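You operate a simulated robot arm through the tools that you are given. There is no shell and no other tool. Be economical: measure what you need, move in short steps, check, and stop when the job is done.

Carry out the task below with a simulated two-armed robot. There is one attempt and no reset: what you move stays moved.

TASK
Take the lid off the tin and lay it down on the top of the steel table. Put the small carton from the top of the far blue bench on top of the black tape roll there. Put the long carton on the bottom shelf of the filter rack away on the low shelf of the blue table. Take the card with the smallest size on its label from the top of the steel chest and put it on the beige gasket card there. Any order will do. Set down upright: long carton, card.

It is judged by the outcome, as a careful person would: the job done as asked, and still so three seconds after it is handed in. It fails if anything else is knocked over, pushed out of place, dropped, spilled or broken. Lids that push on must go on centred and level and be pressed home; caps that screw on are set level and turned clockwise until they are tight.

THE ROBOT
Two 7-joint arms with two-finger grippers on one trunk, on a base that drives. Base frame: it is fixed to the floor where the robot stands at the start and does not move with it; the origin is under the middle of the robot, x ahead of it, y to its left, z up. Units: mm, degrees, N and s.
The left shoulder is at the start at [74, 216, 1308], the right one opposite. With the tool pointing down near the work surface each hand reaches from about 100 to 540 mm from the robot's upright axis, wherever it stands, measured 20 degrees to its own side. Places, roughly: black tape roll (9x9x4 cm) [-7100, -6500, 900]; card [-9000, 1500, 750]; gasket card [-8750, 1250, 750]; long carton [-6250, 0, 500]; low shelf of the blue table [-5500, 2300, 200]; small carton [-7000, -6500, 1000]; tin [750, 250, 750]. Payload 3.43 kg a hand.
The tool frame of a hand sits at the grasp point between the pads (the TCP): z along the fingers, y along the line on which they close. The tips reach 20 mm beyond it. The gripper opens to 124 mm. The gripper's body begins 93 mm behind the TCP.
Orientation is that of the tool frame in the base frame, as [roll, pitch, yaw] about the fixed x, y, z axes, in that order (R = Rz(yaw) Ry(pitch) Rx(roll)). With the fingers straight down and closing along the base's y, the tool's x points along the base's -x, its y along +y and its z along -z.

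THE INTERFACE
- The arms move only by the tool move_arm. It takes "left_increments", "right_increments" or both (then of equal length, played together; a hand with none holds still); each is a list of rows, each a list of 7 numbers: the shift along the tool's x, y, z in units of 400 mm (1.0 is 400 mm), then the turn, a rotation vector about the tool's x, y, z in units of 180 degrees (1.0 is 180 degrees), then the finger opening in mm, from 0 to 124. In form: [[x, y, z, rx, ry, rz, hand], ...]. A call has 1 to 12 rows; each row is the pose to reach, as a shift and turn from the pose commanded when the call began, along the tool's axes at that moment. A call with a number of a shift or a turn outside -1 to 1 is refused whole. A row lasts 0.2 s, in which the tool goes at most 50 mm and 8.6 degrees; a call with a longer step from one row to the next is refused whole, and so is a gripper value outside its range. Where a pose cannot be reached the arm comes as near as it can. A force on the tool above 40 N (or 10 N above the force at the start of the call, whichever is more), or a blocked arm, ends the call early, and 0.2 s more pass. Each finger travels about 72 mm/s and halts on what it meets, pressing with about 21 N; the grip force reading is that of the motor and also rises with nothing between the fingers. The clock runs only during rows and for 0.2 s after the last one: add rows that repeat a pose to give the fingers time. The reply holds the time, the measured pose of the TCP, the force on the tool along the base axes, the opening and the grip force, in the units named above and with some noise, with the torque about the TCP (base axes, N m) and any sound that the robot's microphone picked up.
- Cameras (640 x 400 px; columns grow to the right, rows downward): "scene" is now at [199.8, 23.2, 1475.8]; the picture's right is [0.26, -0.97, 0.00], its down [-0.57, -0.15, -0.81] and it looks along [0.78, 0.21, -0.59] (base axes); focal length 261 px, centre (320, 200). "left" rides on the left gripper at [82, -14, -140] in its tool frame; the picture's right is [0.17, 0.99, 0.00], its down [-0.83, 0.14, -0.54] and it looks along [-0.53, 0.09, 0.84] (tool axes); focal length 243 px, centre (320, 200). "right" rides on the right gripper at [82, 14, -140] in its tool frame; the picture's right is [-0.17, 0.99, 0.00], its down [-0.83, -0.14, -0.54] and it looks along [-0.53, -0.09, 0.84] (tool axes); focal length 243 px, centre (320, 200). There is no depth. A picture from a camera that has moved, and an enlarged one, comes with that camera's place and axes in the base frame and with its lens.
- snapshot(camera): a new picture of that camera. No time passes.
- lift_body(by): slides the trunk up (or, below 0, down) by that many mm; the arms and the scene camera ride with it, the base frame stays. It gives what a move gives, with no picture.
- drive_base(legs): drives the robot by 1 to 6 legs, each [ahead, left, turn to the left] in mm, mm and degrees, along the robot's own axes; the way and the turn of a leg run together, so that a leg with both is an arc; at most 1500 mm and 180 degrees a leg. The arms and the cameras ride along, it lands a little off, and it stops where it bumps. It gives what a move gives.
- aim_head(pan, tilt): turns the head with the scene camera to pan (to the left, within 80 degrees either way) and tilt (down, from -29 to 69), counted from straight ahead of the robot. It gives what a move gives.
- enlarge(camera, box): a new picture of the part [left, top, right, bottom] of that camera's present view, enlarged. No time passes.
- close_job(): hands the job in; it is judged then, once.

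Work in short steps. Places have to be worked out from the pictures, the camera data and where the tool is seen: move nearer, look again, correct. Check each grasp and each placing, and mend what went wrong. You have 165 turns and 138 pictures in all, those below and enlarged ones among them. Open the grippers and draw the arms clear of the work before you hand the job in, unless the task says otherwise; then end with one line.

The tools are called after "Emit:" as a command line: name --argument value ..., lists and objects as JSON in quotes. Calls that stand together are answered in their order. move_arm: Moves the arms, as the interface text tells. Its arguments: {"type":"object","properties":{"left_increments":{"type":"array","items":{"type":"array","items":{"type":"number"}}},"right_increments":{"type":"array","items":{"type":"array","items":{"type":"number"}}}},"required":[]} The other tools are called the same way: lift_body (by) slides the trunk up or down; drive_base (legs) drives the base; aim_head (pan, tilt) turns the head that bears the scene camera; snapshot (camera) takes a picture; enlarge (camera, box) takes an enlarged picture of a part of a camera's view; close_job () hands the job in.

At the start:

```text
clock: 0.0
left_tool_pos: [616.8, 379.5, 1125.5]
left_tool_rot: [180.0, 0.0, -180.0]
left_wrist_force: [-0.3, -0.4, -0.7]
left_torque: [0.01, 0.0, 0.0]
left_opening: 124.5
left_gripper_force: 0.1
right_tool_pos: [503.8, -91.0, 1177.4]
right_tool_rot: [-179.9, 0.0, 180.0]
right_wrist_force: [0.4, 0.2, 0.5]
right_torque: [0.0, -0.03, -0.01]
right_opening: 124.2
right_gripper_force: 0.1
trunk travel left (down, up): [-463.0, 127.0]
robot x, y, heading: [-1.3, 0.3, 0.1]
head pan, tilt: [14.9, 36.2]
```

scene: 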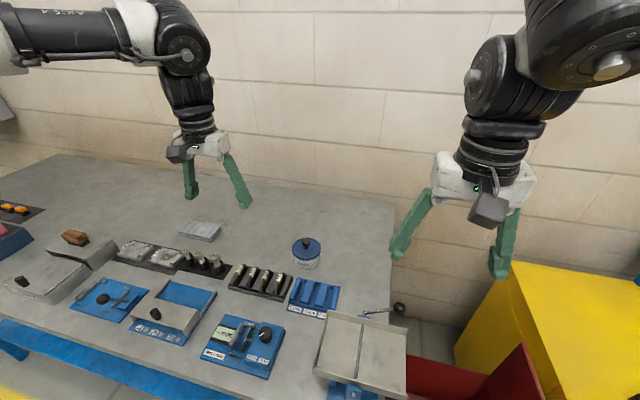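
right: 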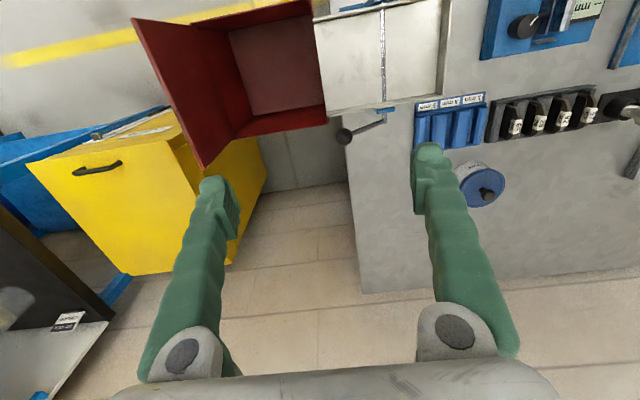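
left: 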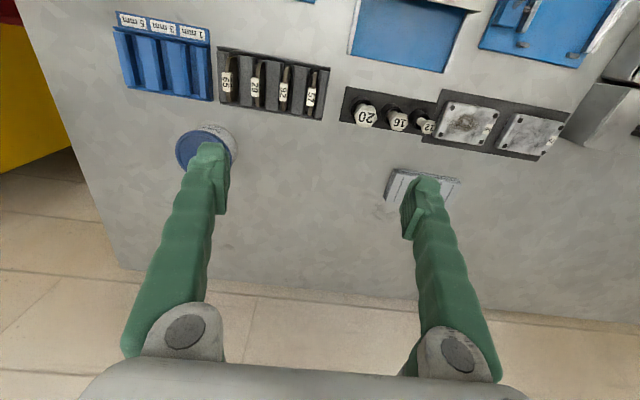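

The tin with its blue knobbed lid sits near [800, 237] on the steel table. I'll look closer with enlarged views first.

Emit:
enlarge --camera "scene" --box '[260, 210, 360, 290]'

Emit:
enlarge --camera "left" --box '[140, 90, 300, 190]'

```text
5.00 times, centred on (310, 250) of scene
camera zoom: at [199.8, 23.2, 1475.8], right [0.26, -0.97, 0.0], down [-0.57, -0.15, -0.81], along [0.78, 0.21, -0.59], focal length 1303 px, centre (370, -50)
```

zoom: 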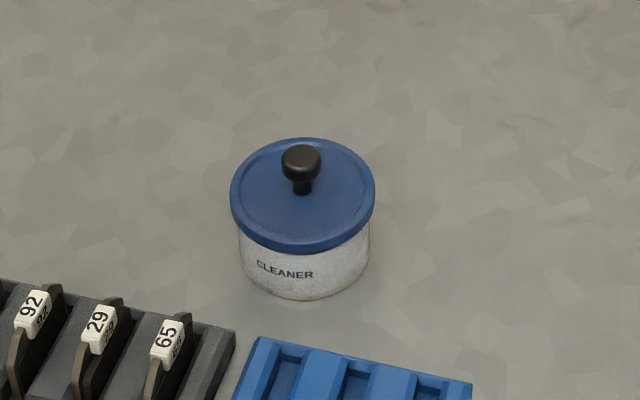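

```text
4.00 times, centred on (220, 140) of left
camera zoom: at [533.4, 365.6, 1265.2], right [-0.17, 0.99, 0.0], down [0.83, 0.14, 0.54], along [0.53, 0.09, -0.84], focal length 970 px, centre (720, 440)
```

zoom: 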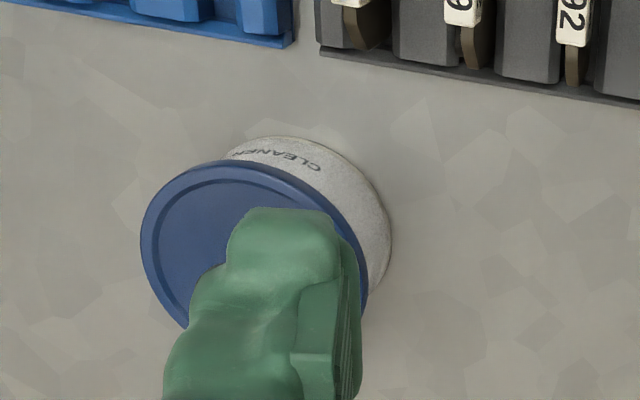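

Triangulation puts the lid centre around [711, 203, 897], about 86 mm across. I need to drive about 220 mm ahead, so I'll check the clearance at the table's near edge by looking down.

Emit:
aim_head --pan 0 --tilt 69

Emit:
snapshot --camera "scene"

```text
clock: 1.0
left_tool_pos: [616.1, 379.7, 1125.0]
left_tool_rot: [-180.0, 0.0, -179.9]
left_wrist_force: [-0.4, 0.1, -0.2]
left_torque: [0.0, -0.02, -0.02]
left_opening: 123.8
left_gripper_force: 0.1
right_tool_pos: [504.2, -91.0, 1177.7]
right_tool_rot: [180.0, 0.0, 180.0]
right_wrist_force: [-0.7, -0.5, 0.4]
right_torque: [0.04, 0.0, 0.02]
right_opening: 124.2
right_gripper_force: 0.1
trunk travel left (down, up): [-463.0, 127.0]
robot x, y, heading: [1.1, 1.1, -0.1]
head pan, tilt: [0.0, 68.8]
```

```text
132 pictures are left
camera scene: at [171.3, 0.8, 1434.0], right [0.0, -1.0, 0.0], down [-0.93, 0.0, -0.36], along [0.36, 0.0, -0.93], focal length 261 px, centre (320, 200)
```

scene: 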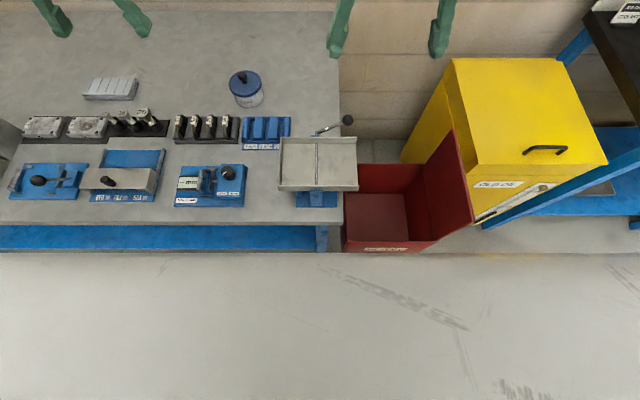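

The table edge is at x≈343 and the floor in front is clear. I drive ahead 200 mm.

Emit:
drive_base --legs '[[215, 0, 0]]'

Emit:
aim_head --pan 15 --tilt 50

Emit:
snapshot --camera "scene"

Emit:
snapshot --camera "left"

```text
clock: 2.3
left_tool_pos: [699.9, 402.1, 1124.6]
left_tool_rot: [179.8, -0.2, -179.6]
left_wrist_force: [1.8, -0.5, 0.3]
left_torque: [0.03, 0.13, 0.01]
left_opening: 123.9
left_gripper_force: 0.1
right_tool_pos: [594.1, -71.3, 1174.5]
right_tool_rot: [179.9, -0.3, -179.6]
right_wrist_force: [0.4, -0.1, -0.1]
right_torque: [0.04, 0.12, 0.03]
right_opening: 123.9
right_gripper_force: 0.1
trunk travel left (down, up): [-463.0, 127.0]
robot x, y, heading: [84.1, 18.4, 0.5]
head pan, tilt: [0.0, 68.8]
stopped in leg 1: the robot was blocked; the commanded pose is now the measured one
```

```text
clock: 3.2
left_tool_pos: [693.0, 407.0, 1125.6]
left_tool_rot: [-179.9, 0.2, -179.5]
left_wrist_force: [-0.4, -0.2, 0.5]
left_torque: [-0.04, -0.04, 0.03]
left_opening: 124.1
left_gripper_force: 0.0
right_tool_pos: [587.8, -65.3, 1179.0]
right_tool_rot: [-179.9, 0.2, -179.4]
right_wrist_force: [-0.3, 0.5, 0.6]
right_torque: [0.0, -0.04, 0.02]
right_opening: 123.9
right_gripper_force: 0.0
trunk travel left (down, up): [-463.0, 127.0]
robot x, y, heading: [81.8, 21.1, 0.5]
head pan, tilt: [15.0, 50.0]
```

```text
131 pictures are left
camera scene: at [269.7, 45.8, 1456.1], right [0.27, -0.96, 0.0], down [-0.74, -0.21, -0.64], along [0.62, 0.17, -0.77], focal length 261 px, centre (320, 200)
```

scene: 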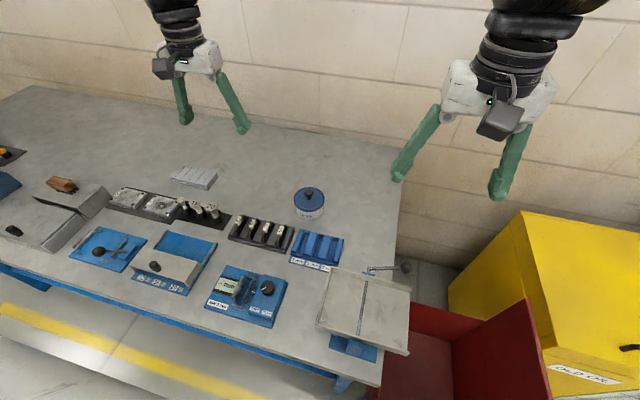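

```text
130 pictures are left
camera left: at [609.6, 393.6, 1266.0], right [-0.17, 0.98, 0.0], down [0.83, 0.15, 0.54], along [0.53, 0.09, -0.84], focal length 243 px, centre (320, 200)
```

left: 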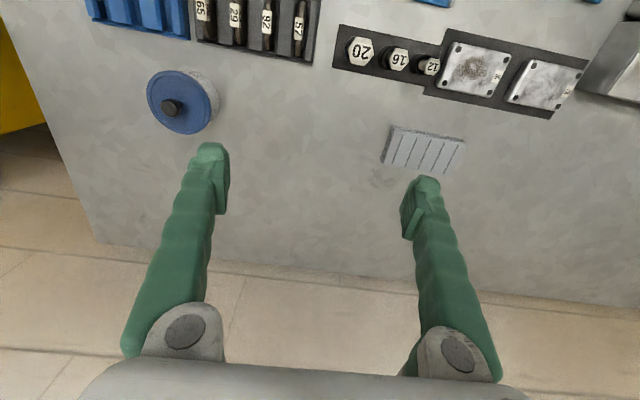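

The base was blocked at x=82, so something is in the way. I'll look down to the right to see what was touched.

Emit:
aim_head --pan -10 --tilt 69

Emit:
snapshot --camera "scene"

```text
clock: 4.0
left_tool_pos: [695.9, 405.7, 1126.1]
left_tool_rot: [-180.0, 0.1, -179.5]
left_wrist_force: [0.2, -0.9, 0.7]
left_torque: [-0.02, 0.01, -0.01]
left_opening: 124.0
left_gripper_force: 0.1
right_tool_pos: [588.0, -66.3, 1176.9]
right_tool_rot: [-180.0, 0.0, -179.5]
right_wrist_force: [0.3, 1.2, 0.4]
right_torque: [0.02, 0.01, 0.02]
right_opening: 124.0
right_gripper_force: 0.0
trunk travel left (down, up): [-463.0, 127.0]
robot x, y, heading: [80.7, 20.1, 0.7]
head pan, tilt: [-10.0, 68.8]
```

```text
129 pictures are left
camera scene: at [253.1, 14.2, 1434.0], right [-0.16, -0.99, 0.0], down [-0.92, 0.15, -0.36], along [0.36, -0.06, -0.93], focal length 261 px, centre (320, 200)
```

scene: 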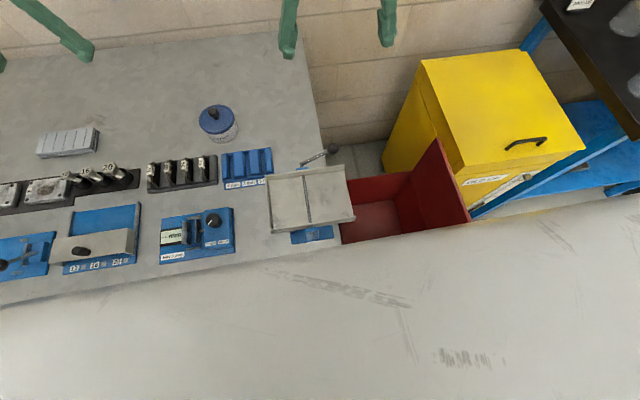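

Nothing was displaced; the base just meets the table. I'll back off slightly and raise the right hand. Then I'll lower the trunk so the left arm gains reach at table height.

Emit:
drive_base --legs '[[-12, 0, -0.5]]'

Emit:
move_arm --right_increments '[[0.1, 0, -0.05, 0, 0, 0, 124], [0.2, 0, -0.1, 0, 0, 0, 124], [0.3, 0, -0.15, 0, 0, 0, 124], [0.4, 0, -0.2, 0, 0, 0, 124], [0.5, 0, -0.25, 0, 0, 0, 124], [0.5, 0, -0.35, 0, 0, 0, 124]]'

Emit:
lift_body --by -130

```text
clock: 4.8
left_tool_pos: [688.6, 400.9, 1123.8]
left_tool_rot: [179.9, -0.1, 180.0]
left_wrist_force: [0.7, 0.3, 0.2]
left_torque: [-0.01, 0.04, 0.0]
left_opening: 123.9
left_gripper_force: 0.0
right_tool_pos: [578.7, -71.2, 1175.7]
right_tool_rot: [180.0, -0.2, 179.9]
right_wrist_force: [-0.1, -0.1, -0.6]
right_torque: [-0.03, 0.05, -0.01]
right_opening: 124.1
right_gripper_force: 0.1
trunk travel left (down, up): [-463.0, 127.0]
robot x, y, heading: [70.7, 19.3, 0.2]
head pan, tilt: [-10.0, 68.8]
```

```text
clock: 6.2
left_tool_pos: [686.8, 401.1, 1125.6]
left_tool_rot: [179.9, 0.0, 180.0]
left_wrist_force: [0.7, -0.5, -0.2]
left_torque: [0.0, 0.0, 0.01]
left_opening: 124.1
left_gripper_force: 0.1
right_tool_pos: [374.7, -71.1, 1317.9]
right_tool_rot: [180.0, -0.1, 179.9]
right_wrist_force: [0.4, -0.7, 0.0]
right_torque: [-0.02, 0.02, 0.0]
right_opening: 123.7
right_gripper_force: 0.0
trunk travel left (down, up): [-463.0, 127.0]
robot x, y, heading: [67.9, 19.1, 0.3]
head pan, tilt: [-10.0, 68.8]
```

```text
clock: 7.8
left_tool_pos: [686.6, 400.6, 995.3]
left_tool_rot: [180.0, 0.2, 180.0]
left_wrist_force: [0.3, -0.8, -1.3]
left_torque: [-0.02, 0.03, 0.03]
left_opening: 124.1
left_gripper_force: 0.0
right_tool_pos: [389.2, -70.0, 1174.6]
right_tool_rot: [180.0, -4.5, 179.9]
right_wrist_force: [-0.3, -0.9, -0.3]
right_torque: [-0.01, -0.04, 0.0]
right_opening: 124.1
right_gripper_force: 0.1
trunk travel left (down, up): [-333.0, 257.0]
robot x, y, heading: [70.6, 20.8, 0.2]
head pan, tilt: [-10.0, 68.8]
```

The left tips (z≈975) clear the knob. I'll move over the tin, towards [715, 204], and look.

Emit:
move_arm --left_increments '[[-0.014, -0.1, 0, 0, 0, 0, 110], [-0.028, -0.2, 0, 0, 0, 0, 90], [-0.042, -0.3, 0, 0, 0, 0, 80], [-0.056, -0.4, 0, 0, 0, 0, 70], [-0.07, -0.49, 0, 0, 0, 0, 70]]'

Emit:
snapshot --camera "left"

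Emit:
aim_head --pan 15 --tilt 45

Emit:
enlarge --camera "scene" --box '[220, 80, 420, 205]'

```text
clock: 9.0
left_tool_pos: [716.1, 204.5, 996.4]
left_tool_rot: [179.8, 0.1, 179.9]
left_wrist_force: [-0.4, -0.3, 0.8]
left_torque: [0.0, -0.02, 0.04]
left_opening: 70.1
left_gripper_force: 0.1
right_tool_pos: [388.4, -73.0, 1176.2]
right_tool_rot: [179.9, -4.5, 180.0]
right_wrist_force: [0.3, -0.6, -0.2]
right_torque: [0.01, 0.01, -0.01]
right_opening: 124.1
right_gripper_force: 0.1
trunk travel left (down, up): [-333.0, 257.0]
robot x, y, heading: [70.9, 21.8, 0.2]
head pan, tilt: [-10.0, 68.8]
```

```text
128 pictures are left
camera left: at [633.6, 190.9, 1135.7], right [-0.17, 0.99, 0.0], down [0.83, 0.14, 0.54], along [0.53, 0.09, -0.84], focal length 243 px, centre (320, 200)
```

left: 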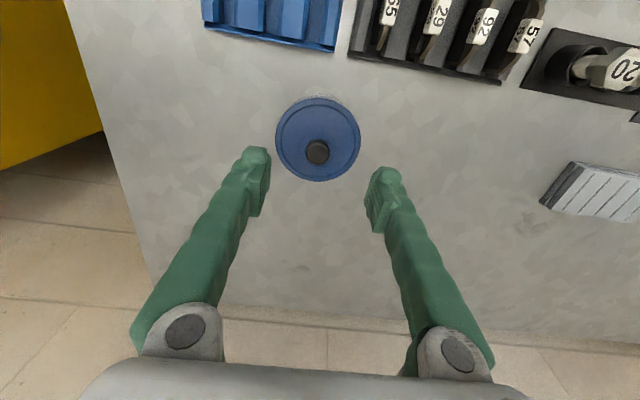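

```text
clock: 9.9
left_tool_pos: [717.2, 206.2, 995.9]
left_tool_rot: [180.0, 0.1, -180.0]
left_wrist_force: [0.0, 0.3, -0.2]
left_torque: [0.0, 0.02, 0.03]
left_opening: 70.1
left_gripper_force: 0.0
right_tool_pos: [391.8, -69.3, 1176.3]
right_tool_rot: [179.6, -4.7, 179.2]
right_wrist_force: [115.0, -2.2, 42.0]
right_torque: [1.19, 22.66, -2.0]
right_opening: 124.1
right_gripper_force: 0.0
trunk travel left (down, up): [-333.0, 257.0]
robot x, y, heading: [69.0, 18.8, 0.2]
head pan, tilt: [15.0, 45.0]
```

```text
3.20 times, centred on (320, 142) of scene
camera zoom: at [286.8, 20.9, 1309.2], right [-0.02, -1.0, 0.0], down [-0.87, 0.02, -0.48], along [0.48, -0.01, -0.87], focal length 834 px, centre (320, 384)
```

zoom: 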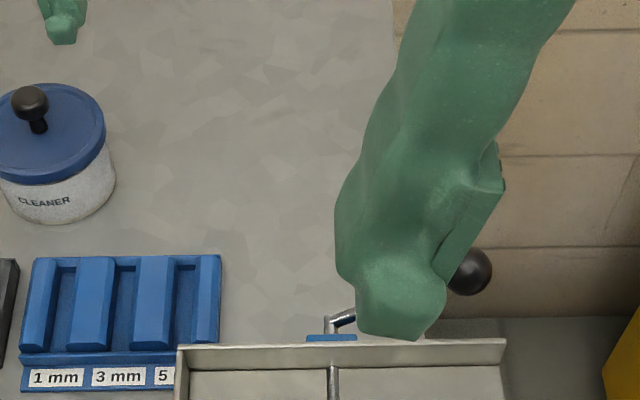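

The right hand is touching the head (115 N). I'll move the right hand outward, away from it.

Emit:
move_arm --right_increments '[[-0.1, -0.06, 0, 0, 0, 0, 124], [-0.15, -0.16, 0, 0, 0, 0, 124], [-0.2, -0.26, 0, 0, 0, 0, 124], [-0.2, -0.38, 0, 0, 0, 0, 124], [-0.2, -0.48, 0, 0, 0, 0, 124]]'

Emit:
aim_head --pan 15 --tilt 45

Emit:
enlarge --camera "scene" --box '[220, 80, 420, 205]'

```text
clock: 11.1
left_tool_pos: [716.1, 204.8, 996.4]
left_tool_rot: [-180.0, 0.1, -179.9]
left_wrist_force: [0.1, -0.4, -0.1]
left_torque: [0.01, 0.0, -0.01]
left_opening: 69.9
left_gripper_force: 0.1
right_tool_pos: [438.2, -207.6, 1108.3]
right_tool_rot: [180.0, -4.3, 179.8]
right_wrist_force: [0.8, 0.3, -0.5]
right_torque: [0.02, 0.01, 0.03]
right_opening: 124.0
right_gripper_force: 0.0
right hand out of reach, approached as far as the arm can: row 1, 2, 3, 4, 5
trunk travel left (down, up): [-333.0, 257.0]
robot x, y, heading: [74.5, 19.0, 0.3]
head pan, tilt: [15.0, 45.0]
```

```text
clock: 11.7
left_tool_pos: [716.3, 206.7, 995.5]
left_tool_rot: [180.0, 0.1, -180.0]
left_wrist_force: [0.3, 0.4, -0.2]
left_torque: [0.0, -0.02, -0.04]
left_opening: 70.1
left_gripper_force: 0.0
right_tool_pos: [437.0, -205.7, 1108.2]
right_tool_rot: [179.9, -4.4, 179.8]
right_wrist_force: [-0.7, -0.4, 1.2]
right_torque: [-0.04, 0.02, -0.01]
right_opening: 124.3
right_gripper_force: 0.0
trunk travel left (down, up): [-333.0, 257.0]
robot x, y, heading: [66.5, 20.1, 0.1]
head pan, tilt: [15.0, 45.0]
```

```text
3.20 times, centred on (320, 142) of scene
camera zoom: at [299.9, 43.5, 1329.9], right [0.26, -0.96, 0.0], down [-0.68, -0.19, -0.71], along [0.68, 0.19, -0.71], focal length 834 px, centre (320, 384)
```

zoom: 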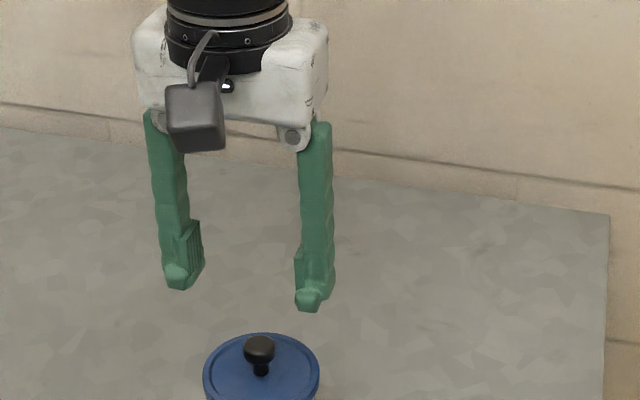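

The knob is around [708, 202], top z≈935. I'll shift slightly and descend to 945, then check.

Emit:
move_arm --left_increments '[[0.02, -0.01, 0.04, 0, 0, 0, 55], [0.02, -0.01, 0.085, 0, 0, 0, 50], [0.02, -0.01, 0.125, 0, 0, 0, 50], [0.02, -0.01, 0.125, 0, 0, 0, 50]]'

Emit:
enlarge --camera "left" --box '[200, 75, 440, 225]'

Emit:
enlarge --camera "scene" --box '[260, 130, 380, 205]'

```text
clock: 12.7
left_tool_pos: [707.4, 201.1, 944.5]
left_tool_rot: [180.0, 0.1, -180.0]
left_wrist_force: [-0.9, 0.1, 0.5]
left_torque: [-0.05, -0.01, 0.0]
left_opening: 50.0
left_gripper_force: 0.1
right_tool_pos: [435.8, -207.5, 1107.6]
right_tool_rot: [-180.0, -4.4, 179.9]
right_wrist_force: [0.5, 0.0, -0.1]
right_torque: [-0.01, 0.01, -0.01]
right_opening: 124.2
right_gripper_force: 0.1
trunk travel left (down, up): [-333.0, 257.0]
robot x, y, heading: [65.5, 21.9, 0.3]
head pan, tilt: [15.0, 45.0]
```

```text
2.67 times, centred on (320, 150) of left
camera zoom: at [623.7, 186.9, 1085.4], right [-0.17, 0.99, 0.0], down [0.83, 0.14, 0.54], along [0.53, 0.09, -0.84], focal length 647 px, centre (320, 333)
```

zoom: 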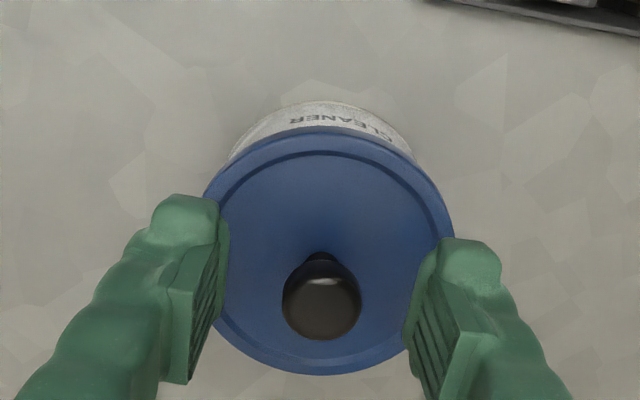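

```text
5.33 times, centred on (320, 168) of scene
camera zoom: at [299.7, 43.4, 1329.9], right [0.26, -0.96, 0.0], down [-0.68, -0.19, -0.71], along [0.68, 0.19, -0.71], focal length 1390 px, centre (320, 373)
```

zoom: 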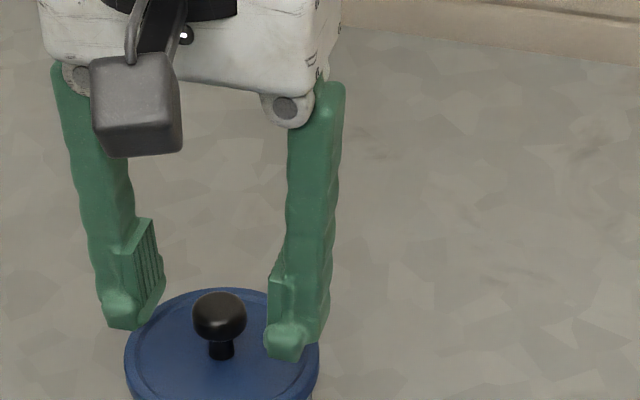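

The knob is centred between the fingers at about [710, 201.5]. I'll lower 9 mm and close on it.

Emit:
move_arm --left_increments '[[-0.007, 0, 0.022, 0, 0, 0, 50], [-0.007, 0, 0.022, 0, 0, 0, 30], [-0.007, 0, 0.022, 0, 0, 0, 10], [-0.007, 0, 0.022, 0, 0, 0, 10], [-0.007, 0, 0.022, 0, 0, 0, 10]]'

Emit:
enlarge --camera "scene" --box '[260, 130, 380, 205]'

```text
clock: 13.9
left_tool_pos: [709.4, 201.9, 938.7]
left_tool_rot: [-180.0, 0.4, -179.8]
left_wrist_force: [6.0, 8.3, 24.2]
left_torque: [0.4, -0.31, 0.03]
left_opening: 11.0
left_gripper_force: 0.5
right_tool_pos: [435.9, -205.3, 1107.8]
right_tool_rot: [-180.0, -4.3, 179.8]
right_wrist_force: [0.8, 0.3, -0.6]
right_torque: [-0.04, 0.02, -0.04]
right_opening: 124.0
right_gripper_force: 0.2
trunk travel left (down, up): [-333.0, 257.0]
robot x, y, heading: [72.3, 20.0, -0.0]
head pan, tilt: [15.0, 45.0]
```

```text
5.33 times, centred on (320, 168) of scene
camera zoom: at [298.4, 44.0, 1330.3], right [0.26, -0.96, 0.0], down [-0.68, -0.19, -0.71], along [0.68, 0.19, -0.71], focal length 1390 px, centre (320, 373)
```

zoom: 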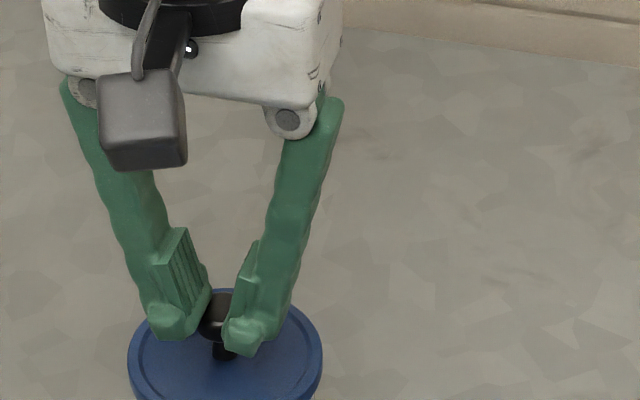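

The fingers closed to 11 mm with an upward force, so they slid on or beside the knob; it is probably lower and further ahead. I'll open, rise a little and look from the hand camera.

Emit:
move_arm --left_increments '[[0, 0, -0.02, 0, 0, 0, 11], [0, 0, -0.05, 0, 0, 0, 30], [0, 0, -0.05, 0, 0, 0, 50], [0, 0, -0.05, 0, 0, 0, 50]]'

Emit:
snapshot --camera "left"

Emit:
enlarge --camera "scene" --box '[260, 150, 380, 225]'

```text
clock: 14.9
left_tool_pos: [708.6, 201.1, 957.2]
left_tool_rot: [180.0, 0.1, -179.9]
left_wrist_force: [-1.2, 0.0, 0.6]
left_torque: [0.0, 0.0, -0.01]
left_opening: 50.0
left_gripper_force: 0.2
right_tool_pos: [436.9, -205.9, 1107.7]
right_tool_rot: [180.0, -4.4, 179.8]
right_wrist_force: [0.0, 0.8, 1.1]
right_torque: [-0.02, 0.01, -0.01]
right_opening: 124.1
right_gripper_force: 0.0
trunk travel left (down, up): [-333.0, 257.0]
robot x, y, heading: [72.3, 24.1, 0.3]
head pan, tilt: [15.0, 45.0]
```

```text
122 pictures are left
camera left: at [625.8, 186.5, 1096.7], right [-0.17, 0.99, 0.0], down [0.83, 0.14, 0.54], along [0.53, 0.09, -0.84], focal length 243 px, centre (320, 200)
```

left: 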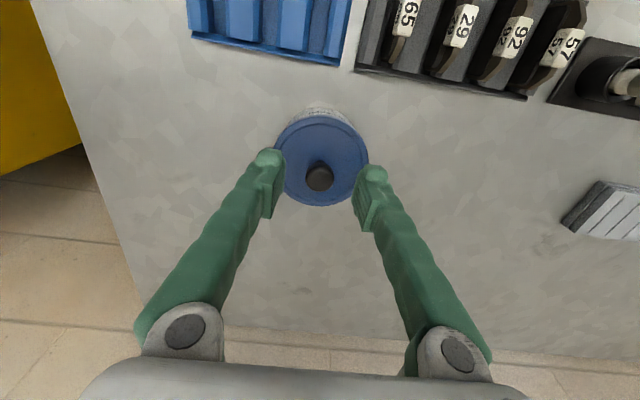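

```text
5.33 times, centred on (320, 188) of scene
camera zoom: at [299.8, 43.5, 1329.9], right [0.26, -0.96, 0.0], down [-0.68, -0.19, -0.71], along [0.68, 0.19, -0.71], focal length 1390 px, centre (320, 267)
```

zoom: 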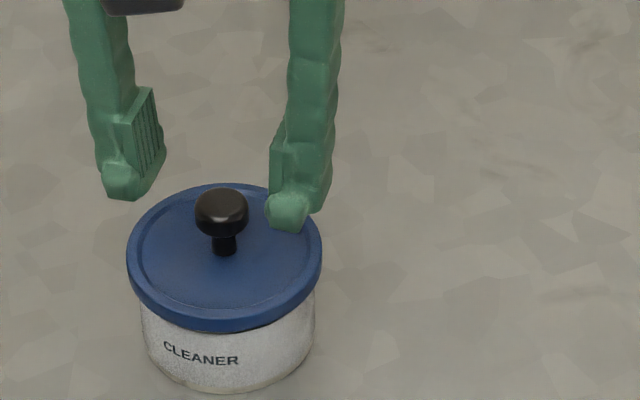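

Contact implies the knob top is near z≈918 and at x≈718. I'll shift ahead 9 mm, descend to TCP z≈920 and close.

Emit:
move_arm --left_increments '[[-0.024, 0.006, 0.03, 0, 0, 0, 50], [-0.024, 0.006, 0.06, 0, 0, 0, 50], [-0.024, 0.006, 0.092, 0, 0, 0, 50], [-0.024, 0.006, 0.092, 0, 0, 0, 35], [-0.024, 0.006, 0.092, 0, 0, 0, 15], [-0.024, 0.006, 0.092, 0, 0, 0, 5], [-0.024, 0.006, 0.092, 0, 0, 0, 5]]'

Emit:
enlarge --camera "scene" --box '[260, 150, 380, 225]'

```text
clock: 16.5
left_tool_pos: [717.3, 203.7, 919.1]
left_tool_rot: [179.9, 0.1, 179.9]
left_wrist_force: [0.2, 0.6, 0.2]
left_torque: [0.02, 0.03, 0.0]
left_opening: 17.3
left_gripper_force: 21.2
right_tool_pos: [436.5, -205.7, 1108.4]
right_tool_rot: [-180.0, -4.4, 179.8]
right_wrist_force: [0.1, -0.2, -0.3]
right_torque: [0.0, -0.01, 0.0]
right_opening: 124.0
right_gripper_force: 0.1
trunk travel left (down, up): [-333.0, 257.0]
robot x, y, heading: [69.2, 24.0, 0.0]
head pan, tilt: [15.0, 45.0]
heard: snap
```

```text
5.33 times, centred on (320, 188) of scene
camera zoom: at [299.9, 43.5, 1329.9], right [0.26, -0.96, 0.0], down [-0.68, -0.19, -0.71], along [0.68, 0.19, -0.71], focal length 1390 px, centre (320, 267)
```

zoom: 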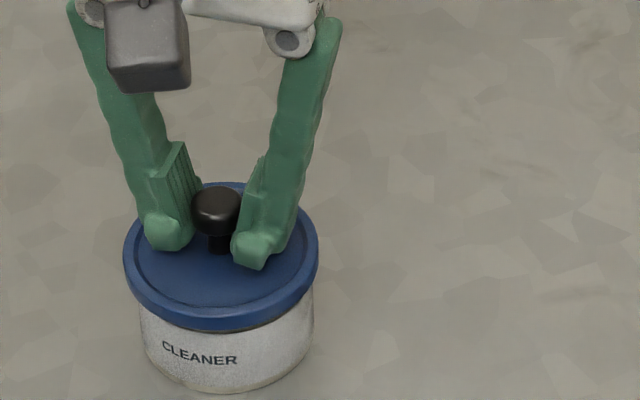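

Firm grip on the knob (17 mm, 21 N). I'll lift slowly.

Emit:
move_arm --left_increments '[[0, 0, -0.015, 0, 0, 0, 5], [0, 0, -0.03, 0, 0, 0, 5], [0, 0, -0.06, 0, 0, 0, 5], [0, 0, -0.1, 0, 0, 0, 5], [0, 0, -0.14, 0, 0, 0, 5]]'

Emit:
enlarge --camera "scene" --box '[200, 90, 420, 225]'

```text
clock: 17.7
left_tool_pos: [717.7, 203.8, 976.6]
left_tool_rot: [180.0, 0.2, -180.0]
left_wrist_force: [0.3, 0.3, -0.4]
left_torque: [-0.01, 0.0, -0.01]
left_opening: 17.3
left_gripper_force: 20.3
right_tool_pos: [436.4, -207.3, 1107.3]
right_tool_rot: [179.9, -4.4, 179.8]
right_wrist_force: [0.8, -0.2, -0.3]
right_torque: [-0.03, -0.03, -0.01]
right_opening: 124.0
right_gripper_force: 0.0
trunk travel left (down, up): [-333.0, 257.0]
robot x, y, heading: [71.8, 20.8, 0.1]
head pan, tilt: [15.0, 45.0]
```

```text
2.91 times, centred on (310, 158) of scene
camera zoom: at [299.5, 43.3, 1329.9], right [0.26, -0.96, 0.0], down [-0.68, -0.19, -0.71], along [0.68, 0.19, -0.71], focal length 758 px, centre (349, 324)
```

zoom: 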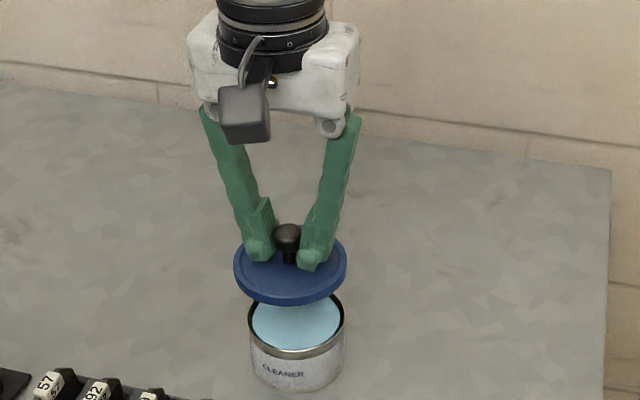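

The lid is off and the tin stayed put. I'll carry it 140 mm to the left, over clear table, and lower it to just above the table.

Emit:
move_arm --left_increments '[[0, 0.08, 0, 0, 0, 0, 5], [0, 0.16, 0, 0, 0, 0, 5], [0, 0.24, 0, 0, 0, 0, 5], [0, 0.33, 0, 0, 0, 0, 5], [0, 0.35, 0.05, 0, 0, 0, 5], [0, 0.35, 0.1, 0, 0, 0, 5], [0, 0.35, 0.15, 0, 0, 0, 5], [0, 0.35, 0.2, 0, 0, 0, 5]]'

Emit:
enlarge --camera "scene" --box '[160, 110, 380, 245]'

```text
clock: 19.5
left_tool_pos: [719.9, 344.0, 894.7]
left_tool_rot: [179.9, 0.1, 180.0]
left_wrist_force: [-0.1, -1.2, -0.5]
left_torque: [0.03, 0.04, 0.0]
left_opening: 17.0
left_gripper_force: 21.3
right_tool_pos: [437.8, -205.7, 1108.1]
right_tool_rot: [179.9, -4.4, 179.8]
right_wrist_force: [-0.4, -0.4, -0.3]
right_torque: [0.03, 0.03, 0.04]
right_opening: 124.0
right_gripper_force: 0.1
trunk travel left (down, up): [-333.0, 257.0]
robot x, y, heading: [68.5, 19.1, -0.0]
head pan, tilt: [15.0, 45.0]
```

```text
2.91 times, centred on (270, 178) of scene
camera zoom: at [300.5, 43.8, 1329.8], right [0.26, -0.96, 0.0], down [-0.68, -0.19, -0.71], along [0.68, 0.19, -0.71], focal length 758 px, centre (466, 266)
```

zoom: 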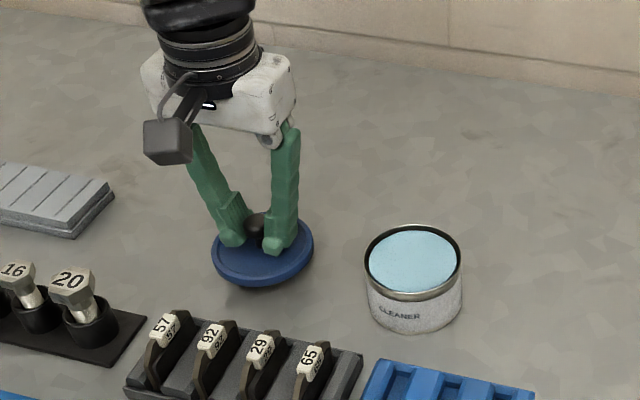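

Clear spot, and the lid is slightly above the table. I'll lower it in small steps until there is contact force.

Emit:
move_arm --left_increments '[[0, 0, 0.008, 0, 0, 0, 5], [0, 0, 0.016, 0, 0, 0, 5], [0, 0, 0.024, 0, 0, 0, 5], [0, 0, 0.032, 0, 0, 0, 5], [0, 0, 0.038, 0, 0, 0, 5], [0, 0, 0.044, 0, 0, 0, 5], [0, 0, 0.05, 0, 0, 0, 5]]'

```text
clock: 21.1
left_tool_pos: [718.4, 343.1, 875.5]
left_tool_rot: [-180.0, 0.1, 180.0]
left_wrist_force: [-0.1, -0.1, 1.0]
left_torque: [-0.01, 0.01, 0.01]
left_opening: 16.9
left_gripper_force: 20.7
right_tool_pos: [436.1, -206.1, 1107.6]
right_tool_rot: [-180.0, -4.5, 179.7]
right_wrist_force: [0.2, -0.5, 0.6]
right_torque: [0.0, 0.01, 0.03]
right_opening: 124.0
right_gripper_force: 0.0
trunk travel left (down, up): [-333.0, 257.0]
robot x, y, heading: [72.7, 21.5, 0.3]
head pan, tilt: [15.0, 45.0]
```

Still no contact; I'll continue down in small steps.

Emit:
move_arm --left_increments '[[0, 0, 0.006, 0, 0, 0, 5], [0, 0, 0.012, 0, 0, 0, 5], [0, 0, 0.018, 0, 0, 0, 5], [0, 0, 0.024, 0, 0, 0, 5], [0, 0, 0.03, 0, 0, 0, 5]]'

Emit:
enlarge --camera "scene" --box '[160, 110, 380, 245]'

```text
clock: 22.3
left_tool_pos: [718.0, 343.2, 866.8]
left_tool_rot: [-180.0, 0.4, 180.0]
left_wrist_force: [2.1, 3.0, 26.9]
left_torque: [-0.01, 0.02, 0.01]
left_opening: 15.0
left_gripper_force: 21.4
right_tool_pos: [434.3, -207.3, 1108.9]
right_tool_rot: [179.9, -4.3, 179.9]
right_wrist_force: [0.0, -1.0, 0.1]
right_torque: [-0.03, -0.03, 0.02]
right_opening: 124.1
right_gripper_force: 0.1
trunk travel left (down, up): [-333.0, 257.0]
robot x, y, heading: [71.7, 19.5, -0.1]
head pan, tilt: [15.0, 45.0]
```

```text
2.91 times, centred on (270, 178) of scene
camera zoom: at [297.3, 42.5, 1330.5], right [0.26, -0.96, 0.0], down [-0.68, -0.18, -0.71], along [0.68, 0.19, -0.71], focal length 758 px, centre (466, 266)
```

zoom: 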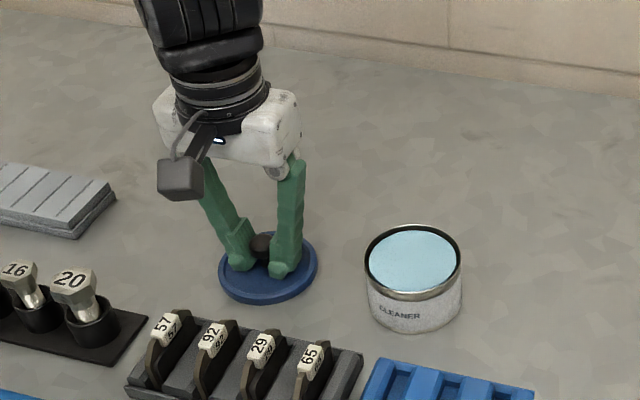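

The lid rests on the table. I'll relieve the pressure, open and rise.

Emit:
move_arm --left_increments '[[0, 0, -0.006, 0, 0, 0, 10], [0, 0, -0.006, 0, 0, 0, 35], [0, 0, -0.006, 0, 0, 0, 45], [0, 0, -0.05, 0, 0, 0, 50], [0, 0, -0.15, 0, 0, 0, 50], [0, 0, -0.25, 0, 0, 0, 50], [0, 0, -0.35, 0, 0, 0, 50], [0, 0, -0.45, 0, 0, 0, 50]]'

Emit:
snapshot --camera "scene"

```text
clock: 24.1
left_tool_pos: [717.9, 341.0, 1045.7]
left_tool_rot: [179.9, 0.0, 180.0]
left_wrist_force: [-0.7, -0.6, -0.7]
left_torque: [0.02, -0.01, -0.01]
left_opening: 50.0
left_gripper_force: 0.0
right_tool_pos: [434.9, -206.6, 1108.3]
right_tool_rot: [180.0, -4.3, 179.9]
right_wrist_force: [0.6, -0.2, -0.6]
right_torque: [-0.02, -0.04, 0.01]
right_opening: 124.4
right_gripper_force: 0.1
trunk travel left (down, up): [-333.0, 257.0]
robot x, y, heading: [71.4, 19.2, 0.0]
head pan, tilt: [15.0, 45.0]
```

```text
116 pictures are left
camera scene: at [298.7, 42.5, 1330.1], right [0.26, -0.96, 0.0], down [-0.68, -0.18, -0.71], along [0.68, 0.19, -0.71], focal length 261 px, centre (320, 200)
```

scene: 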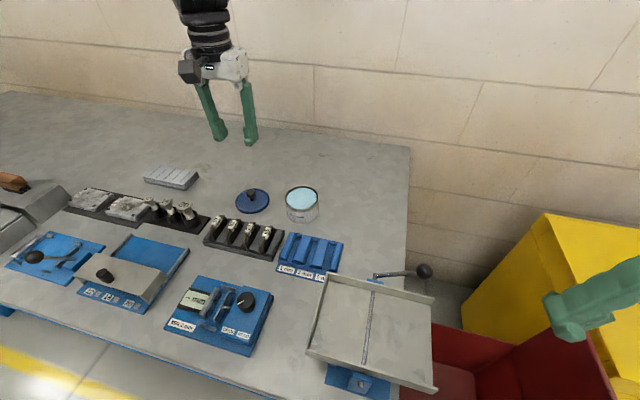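

Lid done. I'll raise the trunk, back away with the arms drawn in, and turn round to look at the other stations.

Emit:
lift_body --by 130

Emit:
drive_base --legs '[[-500, 0, 0]]'

Emit:
move_arm --left_increments '[[0.1, 0, 0, 0, 0, 0, 50], [0.2, -0.02, 0, 0, 0, 0, 50], [0.3, -0.04, 0, 0, 0, 0, 50], [0.4, -0.06, 0, 0, 0, 0, 50], [0.5, -0.08, 0, 0, 0, 0, 50], [0.6, -0.1, 0, 0, 0, 0, 50], [0.7, -0.12, 0, 0, 0, 0, 50]]'

Emit:
drive_base --legs '[[0, 0, 170]]'

Emit:
aim_head --pan 0 --tilt 10

Emit:
snapshot --camera "scene"

```text
clock: 25.7
left_tool_pos: [719.2, 343.3, 1172.7]
left_tool_rot: [180.0, 0.0, 179.9]
left_wrist_force: [0.0, -1.1, -0.3]
left_torque: [0.0, 0.01, 0.01]
left_opening: 50.0
left_gripper_force: 0.0
right_tool_pos: [421.8, -206.1, 1271.0]
right_tool_rot: [-180.0, 3.3, 179.7]
right_wrist_force: [-0.5, -1.3, 0.2]
right_torque: [-0.01, 0.01, -0.01]
right_opening: 124.2
right_gripper_force: 0.1
trunk travel left (down, up): [-463.0, 127.0]
robot x, y, heading: [67.1, 20.7, 0.3]
head pan, tilt: [15.0, 45.0]
```

```text
clock: 29.3
left_tool_pos: [215.5, 338.2, 1174.7]
left_tool_rot: [-180.0, 0.1, 179.5]
left_wrist_force: [-0.3, 0.6, -0.3]
left_torque: [-0.03, 0.02, -0.07]
left_opening: 49.9
left_gripper_force: 0.0
right_tool_pos: [-86.6, -208.3, 1271.2]
right_tool_rot: [180.0, 3.3, 179.2]
right_wrist_force: [-0.4, -0.3, 0.5]
right_torque: [0.0, 0.04, 0.0]
right_opening: 124.0
right_gripper_force: 0.0
trunk travel left (down, up): [-463.0, 127.0]
robot x, y, heading: [-435.6, 19.7, -0.2]
head pan, tilt: [15.0, 45.0]
```

```text
clock: 30.9
left_tool_pos: [-14.1, 302.7, 1175.2]
left_tool_rot: [-179.9, 0.1, 179.4]
left_wrist_force: [0.8, -1.2, 0.2]
left_torque: [-0.02, 0.01, 0.02]
left_opening: 50.1
left_gripper_force: 0.1
left hand out of reach, approached as far as the arm can: row 6, 7
right_tool_pos: [-86.8, -209.2, 1270.9]
right_tool_rot: [180.0, 3.3, 179.3]
right_wrist_force: [0.8, 0.1, 0.7]
right_torque: [-0.04, 0.06, -0.03]
right_opening: 123.9
right_gripper_force: 0.0
trunk travel left (down, up): [-463.0, 127.0]
robot x, y, heading: [-432.0, 23.7, 0.1]
head pan, tilt: [15.0, 45.0]
```

```text
clock: 41.0
left_tool_pos: [-897.0, -190.6, 1176.1]
left_tool_rot: [-180.0, 0.0, -9.4]
left_wrist_force: [0.2, -0.5, 0.6]
left_torque: [0.0, -0.02, 0.03]
left_opening: 50.1
left_gripper_force: 0.0
right_tool_pos: [-747.7, 302.0, 1270.1]
right_tool_rot: [-179.9, 3.4, -9.6]
right_wrist_force: [-0.2, 0.3, 0.5]
right_torque: [-0.01, 0.0, 0.0]
right_opening: 124.1
right_gripper_force: 0.2
trunk travel left (down, up): [-463.0, 127.0]
robot x, y, heading: [-437.6, 21.2, 170.9]
head pan, tilt: [15.0, 45.0]
```

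```text
clock: 42.0
left_tool_pos: [-897.5, -191.3, 1175.2]
left_tool_rot: [180.0, 0.1, -9.5]
left_wrist_force: [-0.2, 1.3, 0.3]
left_torque: [0.0, 0.01, -0.03]
left_opening: 49.8
left_gripper_force: 0.1
right_tool_pos: [-747.1, 302.6, 1270.9]
right_tool_rot: [-179.9, 3.3, -9.5]
right_wrist_force: [-0.1, -0.1, -0.9]
right_torque: [-0.04, -0.01, -0.03]
right_opening: 124.2
right_gripper_force: 0.2
trunk travel left (down, up): [-463.0, 127.0]
robot x, y, heading: [-434.7, 24.4, 170.5]
head pan, tilt: [0.0, 10.0]
```

```text
115 pictures are left
camera scene: at [-638.0, 55.2, 1517.7], right [0.16, 0.99, 0.0], down [0.17, -0.03, -0.98], along [-0.97, 0.16, -0.17], focal length 261 px, centre (320, 200)
```

scene: 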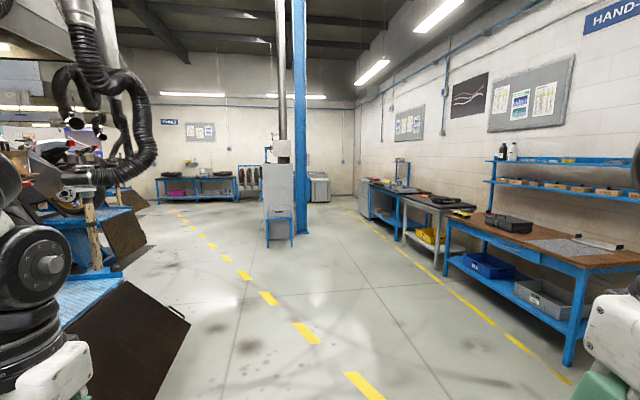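

The column cabinet ahead is the filter rack at [-6250, 0] and the blue table stands behind right. The lane ahead is clear, so I'll align and drive about 4.1 m.

Emit:
drive_base --legs '[[0, 0, 9.5], [1500, 0, 0], [1500, 0, 0], [1100, 0, 0]]'

Emit:
snapshot --camera "scene"

```text
clock: 66.9
left_tool_pos: [-4918.2, -320.7, 1174.7]
left_tool_rot: [179.9, 0.0, 1.5]
left_wrist_force: [-0.5, 0.6, 0.2]
left_torque: [0.01, -0.06, -0.01]
left_opening: 49.7
left_gripper_force: 0.0
right_tool_pos: [-4866.1, 193.2, 1271.0]
right_tool_rot: [179.9, 3.2, 1.5]
right_wrist_force: [0.0, 0.2, 0.3]
right_torque: [0.03, -0.04, -0.01]
right_opening: 124.1
right_gripper_force: 0.2
trunk travel left (down, up): [-463.0, 127.0]
robot x, y, heading: [-4504.5, -27.6, -178.0]
head pan, tilt: [0.0, 10.0]
stopped in leg 4: the robot was blocked; the commanded pose is now the measured one
```

```text
114 pictures are left
camera scene: at [-4711.1, -29.6, 1517.2], right [-0.03, 1.0, 0.0], down [0.18, 0.01, -0.98], along [-0.98, -0.03, -0.18], focal length 261 px, centre (320, 200)
```

scene: 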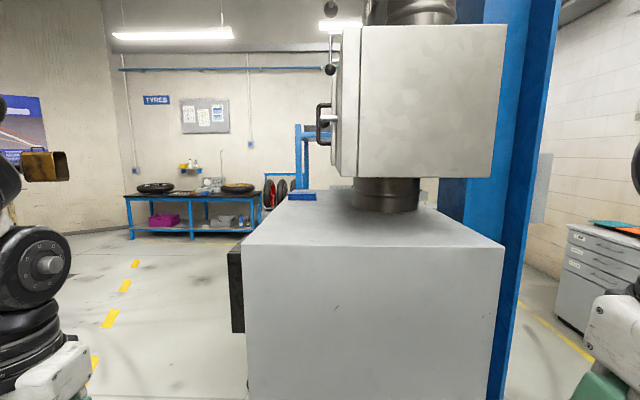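

I gently bumped the dust collector; the rack must be behind it. I'll back off, shift left (towards −y), go on past it and look to the right.

Emit:
drive_base --legs '[[-250, 0, -2], [0, 1000, 0], [1300, 0, 0]]'

Emit:
aim_head --pan -40 --tilt 20

Emit:
snapshot --camera "scene"

```text
clock: 90.0
left_tool_pos: [-5964.8, -1301.3, 1174.9]
left_tool_rot: [180.0, 0.1, -0.2]
left_wrist_force: [-0.1, 0.0, -0.4]
left_torque: [0.01, 0.03, 0.01]
left_opening: 50.1
left_gripper_force: 0.0
right_tool_pos: [-5894.5, -790.4, 1271.7]
right_tool_rot: [-180.0, 3.2, -0.4]
right_wrist_force: [-0.5, 0.6, -0.8]
right_torque: [0.02, 0.02, -0.02]
right_opening: 124.4
right_gripper_force: 0.0
trunk travel left (down, up): [-463.0, 127.0]
robot x, y, heading: [-5542.4, -1017.2, 179.7]
head pan, tilt: [0.0, 10.0]
```

```text
clock: 91.0
left_tool_pos: [-5965.6, -1301.3, 1176.0]
left_tool_rot: [180.0, 0.1, -0.3]
left_wrist_force: [0.6, -1.0, 0.1]
left_torque: [0.01, -0.03, 0.0]
left_opening: 49.8
left_gripper_force: 0.0
right_tool_pos: [-5895.0, -790.0, 1270.9]
right_tool_rot: [180.0, 3.3, -0.4]
right_wrist_force: [-0.3, -0.2, -0.7]
right_torque: [0.02, 0.01, 0.0]
right_opening: 124.0
right_gripper_force: 0.1
trunk travel left (down, up): [-463.0, 127.0]
robot x, y, heading: [-5545.1, -1020.1, 179.9]
head pan, tilt: [-40.0, 20.0]
```

```text
113 pictures are left
camera scene: at [-5726.9, -958.2, 1501.5], right [0.64, 0.77, 0.0], down [0.26, -0.22, -0.94], along [-0.72, 0.6, -0.34], focal length 261 px, centre (320, 200)
```

scene: 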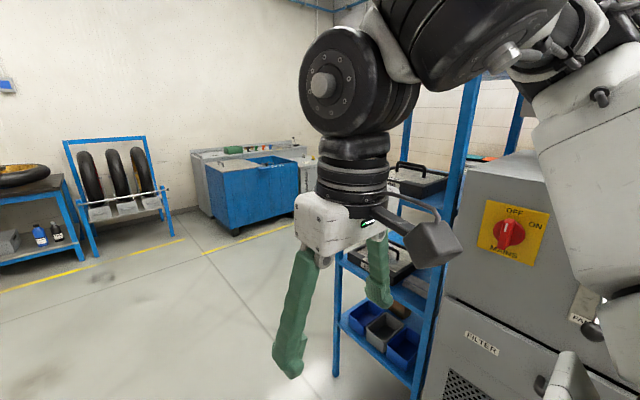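

The blue filter rack is just beyond the machine. I'll move forward and turn to face it.

Emit:
drive_base --legs '[[650, 150, 0], [0, 0, -90]]'

Emit:
aim_head --pan 0 --tilt 30

Emit:
snapshot --camera "scene"

```text
clock: 100.8
left_tool_pos: [-6486.7, -744.0, 1175.8]
left_tool_rot: [-179.9, 0.1, -90.8]
left_wrist_force: [0.1, 0.6, 0.2]
left_torque: [-0.01, -0.01, 0.02]
left_opening: 50.1
left_gripper_force: 0.0
right_tool_pos: [-5976.3, -818.1, 1271.6]
right_tool_rot: [179.9, 3.3, -91.0]
right_wrist_force: [-0.9, -0.1, 0.3]
right_torque: [0.0, -0.01, 0.05]
right_opening: 124.0
right_gripper_force: 0.1
trunk travel left (down, up): [-463.0, 127.0]
robot x, y, heading: [-6208.6, -1168.7, 89.3]
head pan, tilt: [-40.0, 20.0]
```

```text
clock: 101.8
left_tool_pos: [-6487.5, -743.2, 1176.3]
left_tool_rot: [180.0, 0.1, -90.7]
left_wrist_force: [-0.9, 0.2, 0.2]
left_torque: [0.01, -0.01, 0.02]
left_opening: 50.0
left_gripper_force: 0.1
right_tool_pos: [-5977.4, -818.1, 1271.3]
right_tool_rot: [-180.0, 3.2, -91.0]
right_wrist_force: [-0.4, 0.0, -0.2]
right_torque: [0.03, -0.02, 0.0]
right_opening: 123.9
right_gripper_force: 0.0
trunk travel left (down, up): [-463.0, 127.0]
robot x, y, heading: [-6209.6, -1167.7, 89.2]
head pan, tilt: [0.0, 30.0]
```

```text
112 pictures are left
camera scene: at [-6203.8, -962.9, 1485.5], right [1.0, -0.01, 0.0], down [-0.01, -0.5, -0.87], along [0.01, 0.87, -0.5], focal length 261 px, centre (320, 200)
```

scene: 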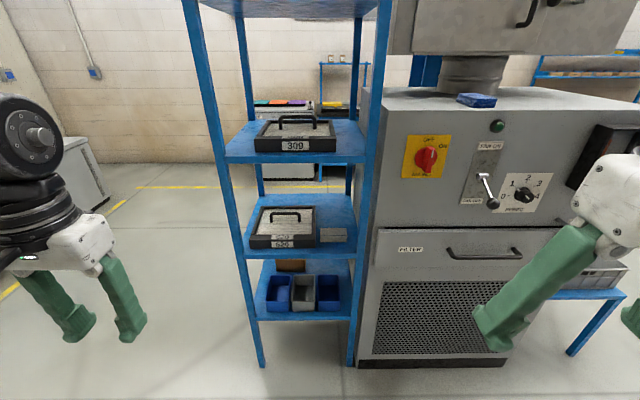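

The rack faces me; a brown carton lies behind the bins on the bottom shelf. I'll enlarge.

Emit:
enlarge --camera "scene" --box '[220, 190, 380, 330]'

```text
2.86 times, centred on (300, 260) of scene
camera zoom: at [-6203.8, -962.9, 1485.5], right [1.0, -0.01, 0.0], down [-0.01, -0.5, -0.87], along [0.01, 0.87, -0.5], focal length 745 px, centre (377, 29)
```

zoom: 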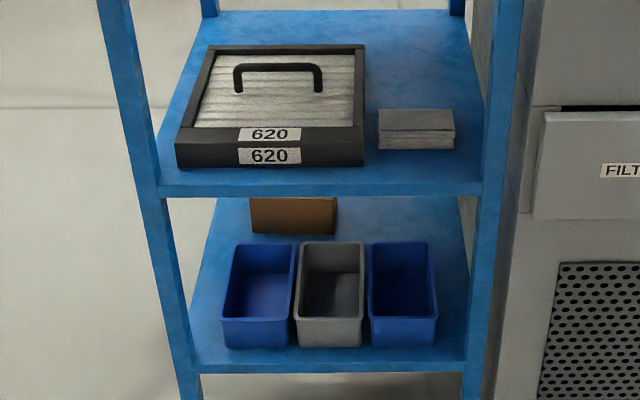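

The carton sits at about [-6350, 70], behind the bins, so it is easier from the back of the rack. I'll drive round the left side and turn to face the back.

Emit:
drive_base --legs '[[0, 900, 0.8], [1500, 0, 0], [750, 0, 0], [0, -820, 0], [0, 0, 180]]'

Emit:
snapshot --camera "scene"

```text
clock: 148.6
left_tool_pos: [-6023.6, 731.1, 1176.4]
left_tool_rot: [180.0, 0.1, 93.5]
left_wrist_force: [0.5, 0.4, -0.5]
left_torque: [0.0, 0.01, 0.0]
left_opening: 49.9
left_gripper_force: 0.0
right_tool_pos: [-6538.4, 766.3, 1271.2]
right_tool_rot: [-180.0, 3.3, 93.4]
right_wrist_force: [0.5, 0.3, -1.2]
right_torque: [-0.01, 0.01, 0.04]
right_opening: 124.1
right_gripper_force: 0.1
trunk travel left (down, up): [-463.0, 127.0]
robot x, y, heading: [-6333.5, 1129.5, -86.3]
head pan, tilt: [0.0, 30.0]
```

```text
110 pictures are left
camera scene: at [-6317.6, 929.4, 1485.4], right [-1.0, -0.07, 0.0], down [-0.03, 0.5, -0.87], along [0.06, -0.86, -0.5], focal length 261 px, centre (320, 200)
```

scene: 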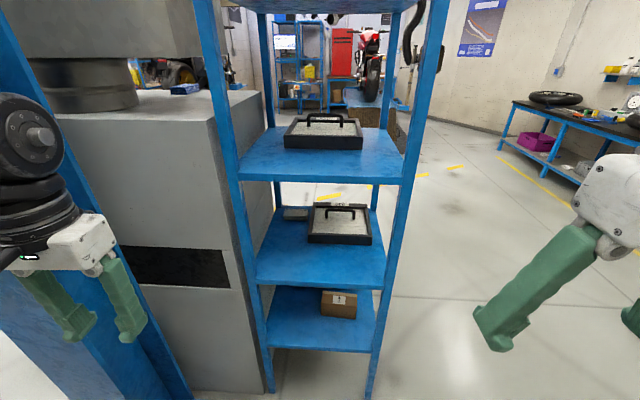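

The back is open and the carton is reachable. I'll enlarge for its pose.

Emit:
enlarge --camera "scene" --box '[240, 180, 420, 380]'

```text
2.00 times, centred on (330, 280) of scene
camera zoom: at [-6317.6, 929.4, 1485.4], right [-1.0, -0.07, 0.0], down [-0.03, 0.5, -0.87], along [0.06, -0.86, -0.5], focal length 521 px, centre (300, 40)
```

zoom: 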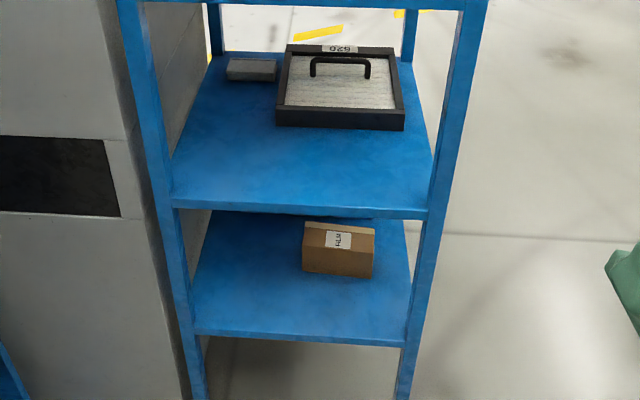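

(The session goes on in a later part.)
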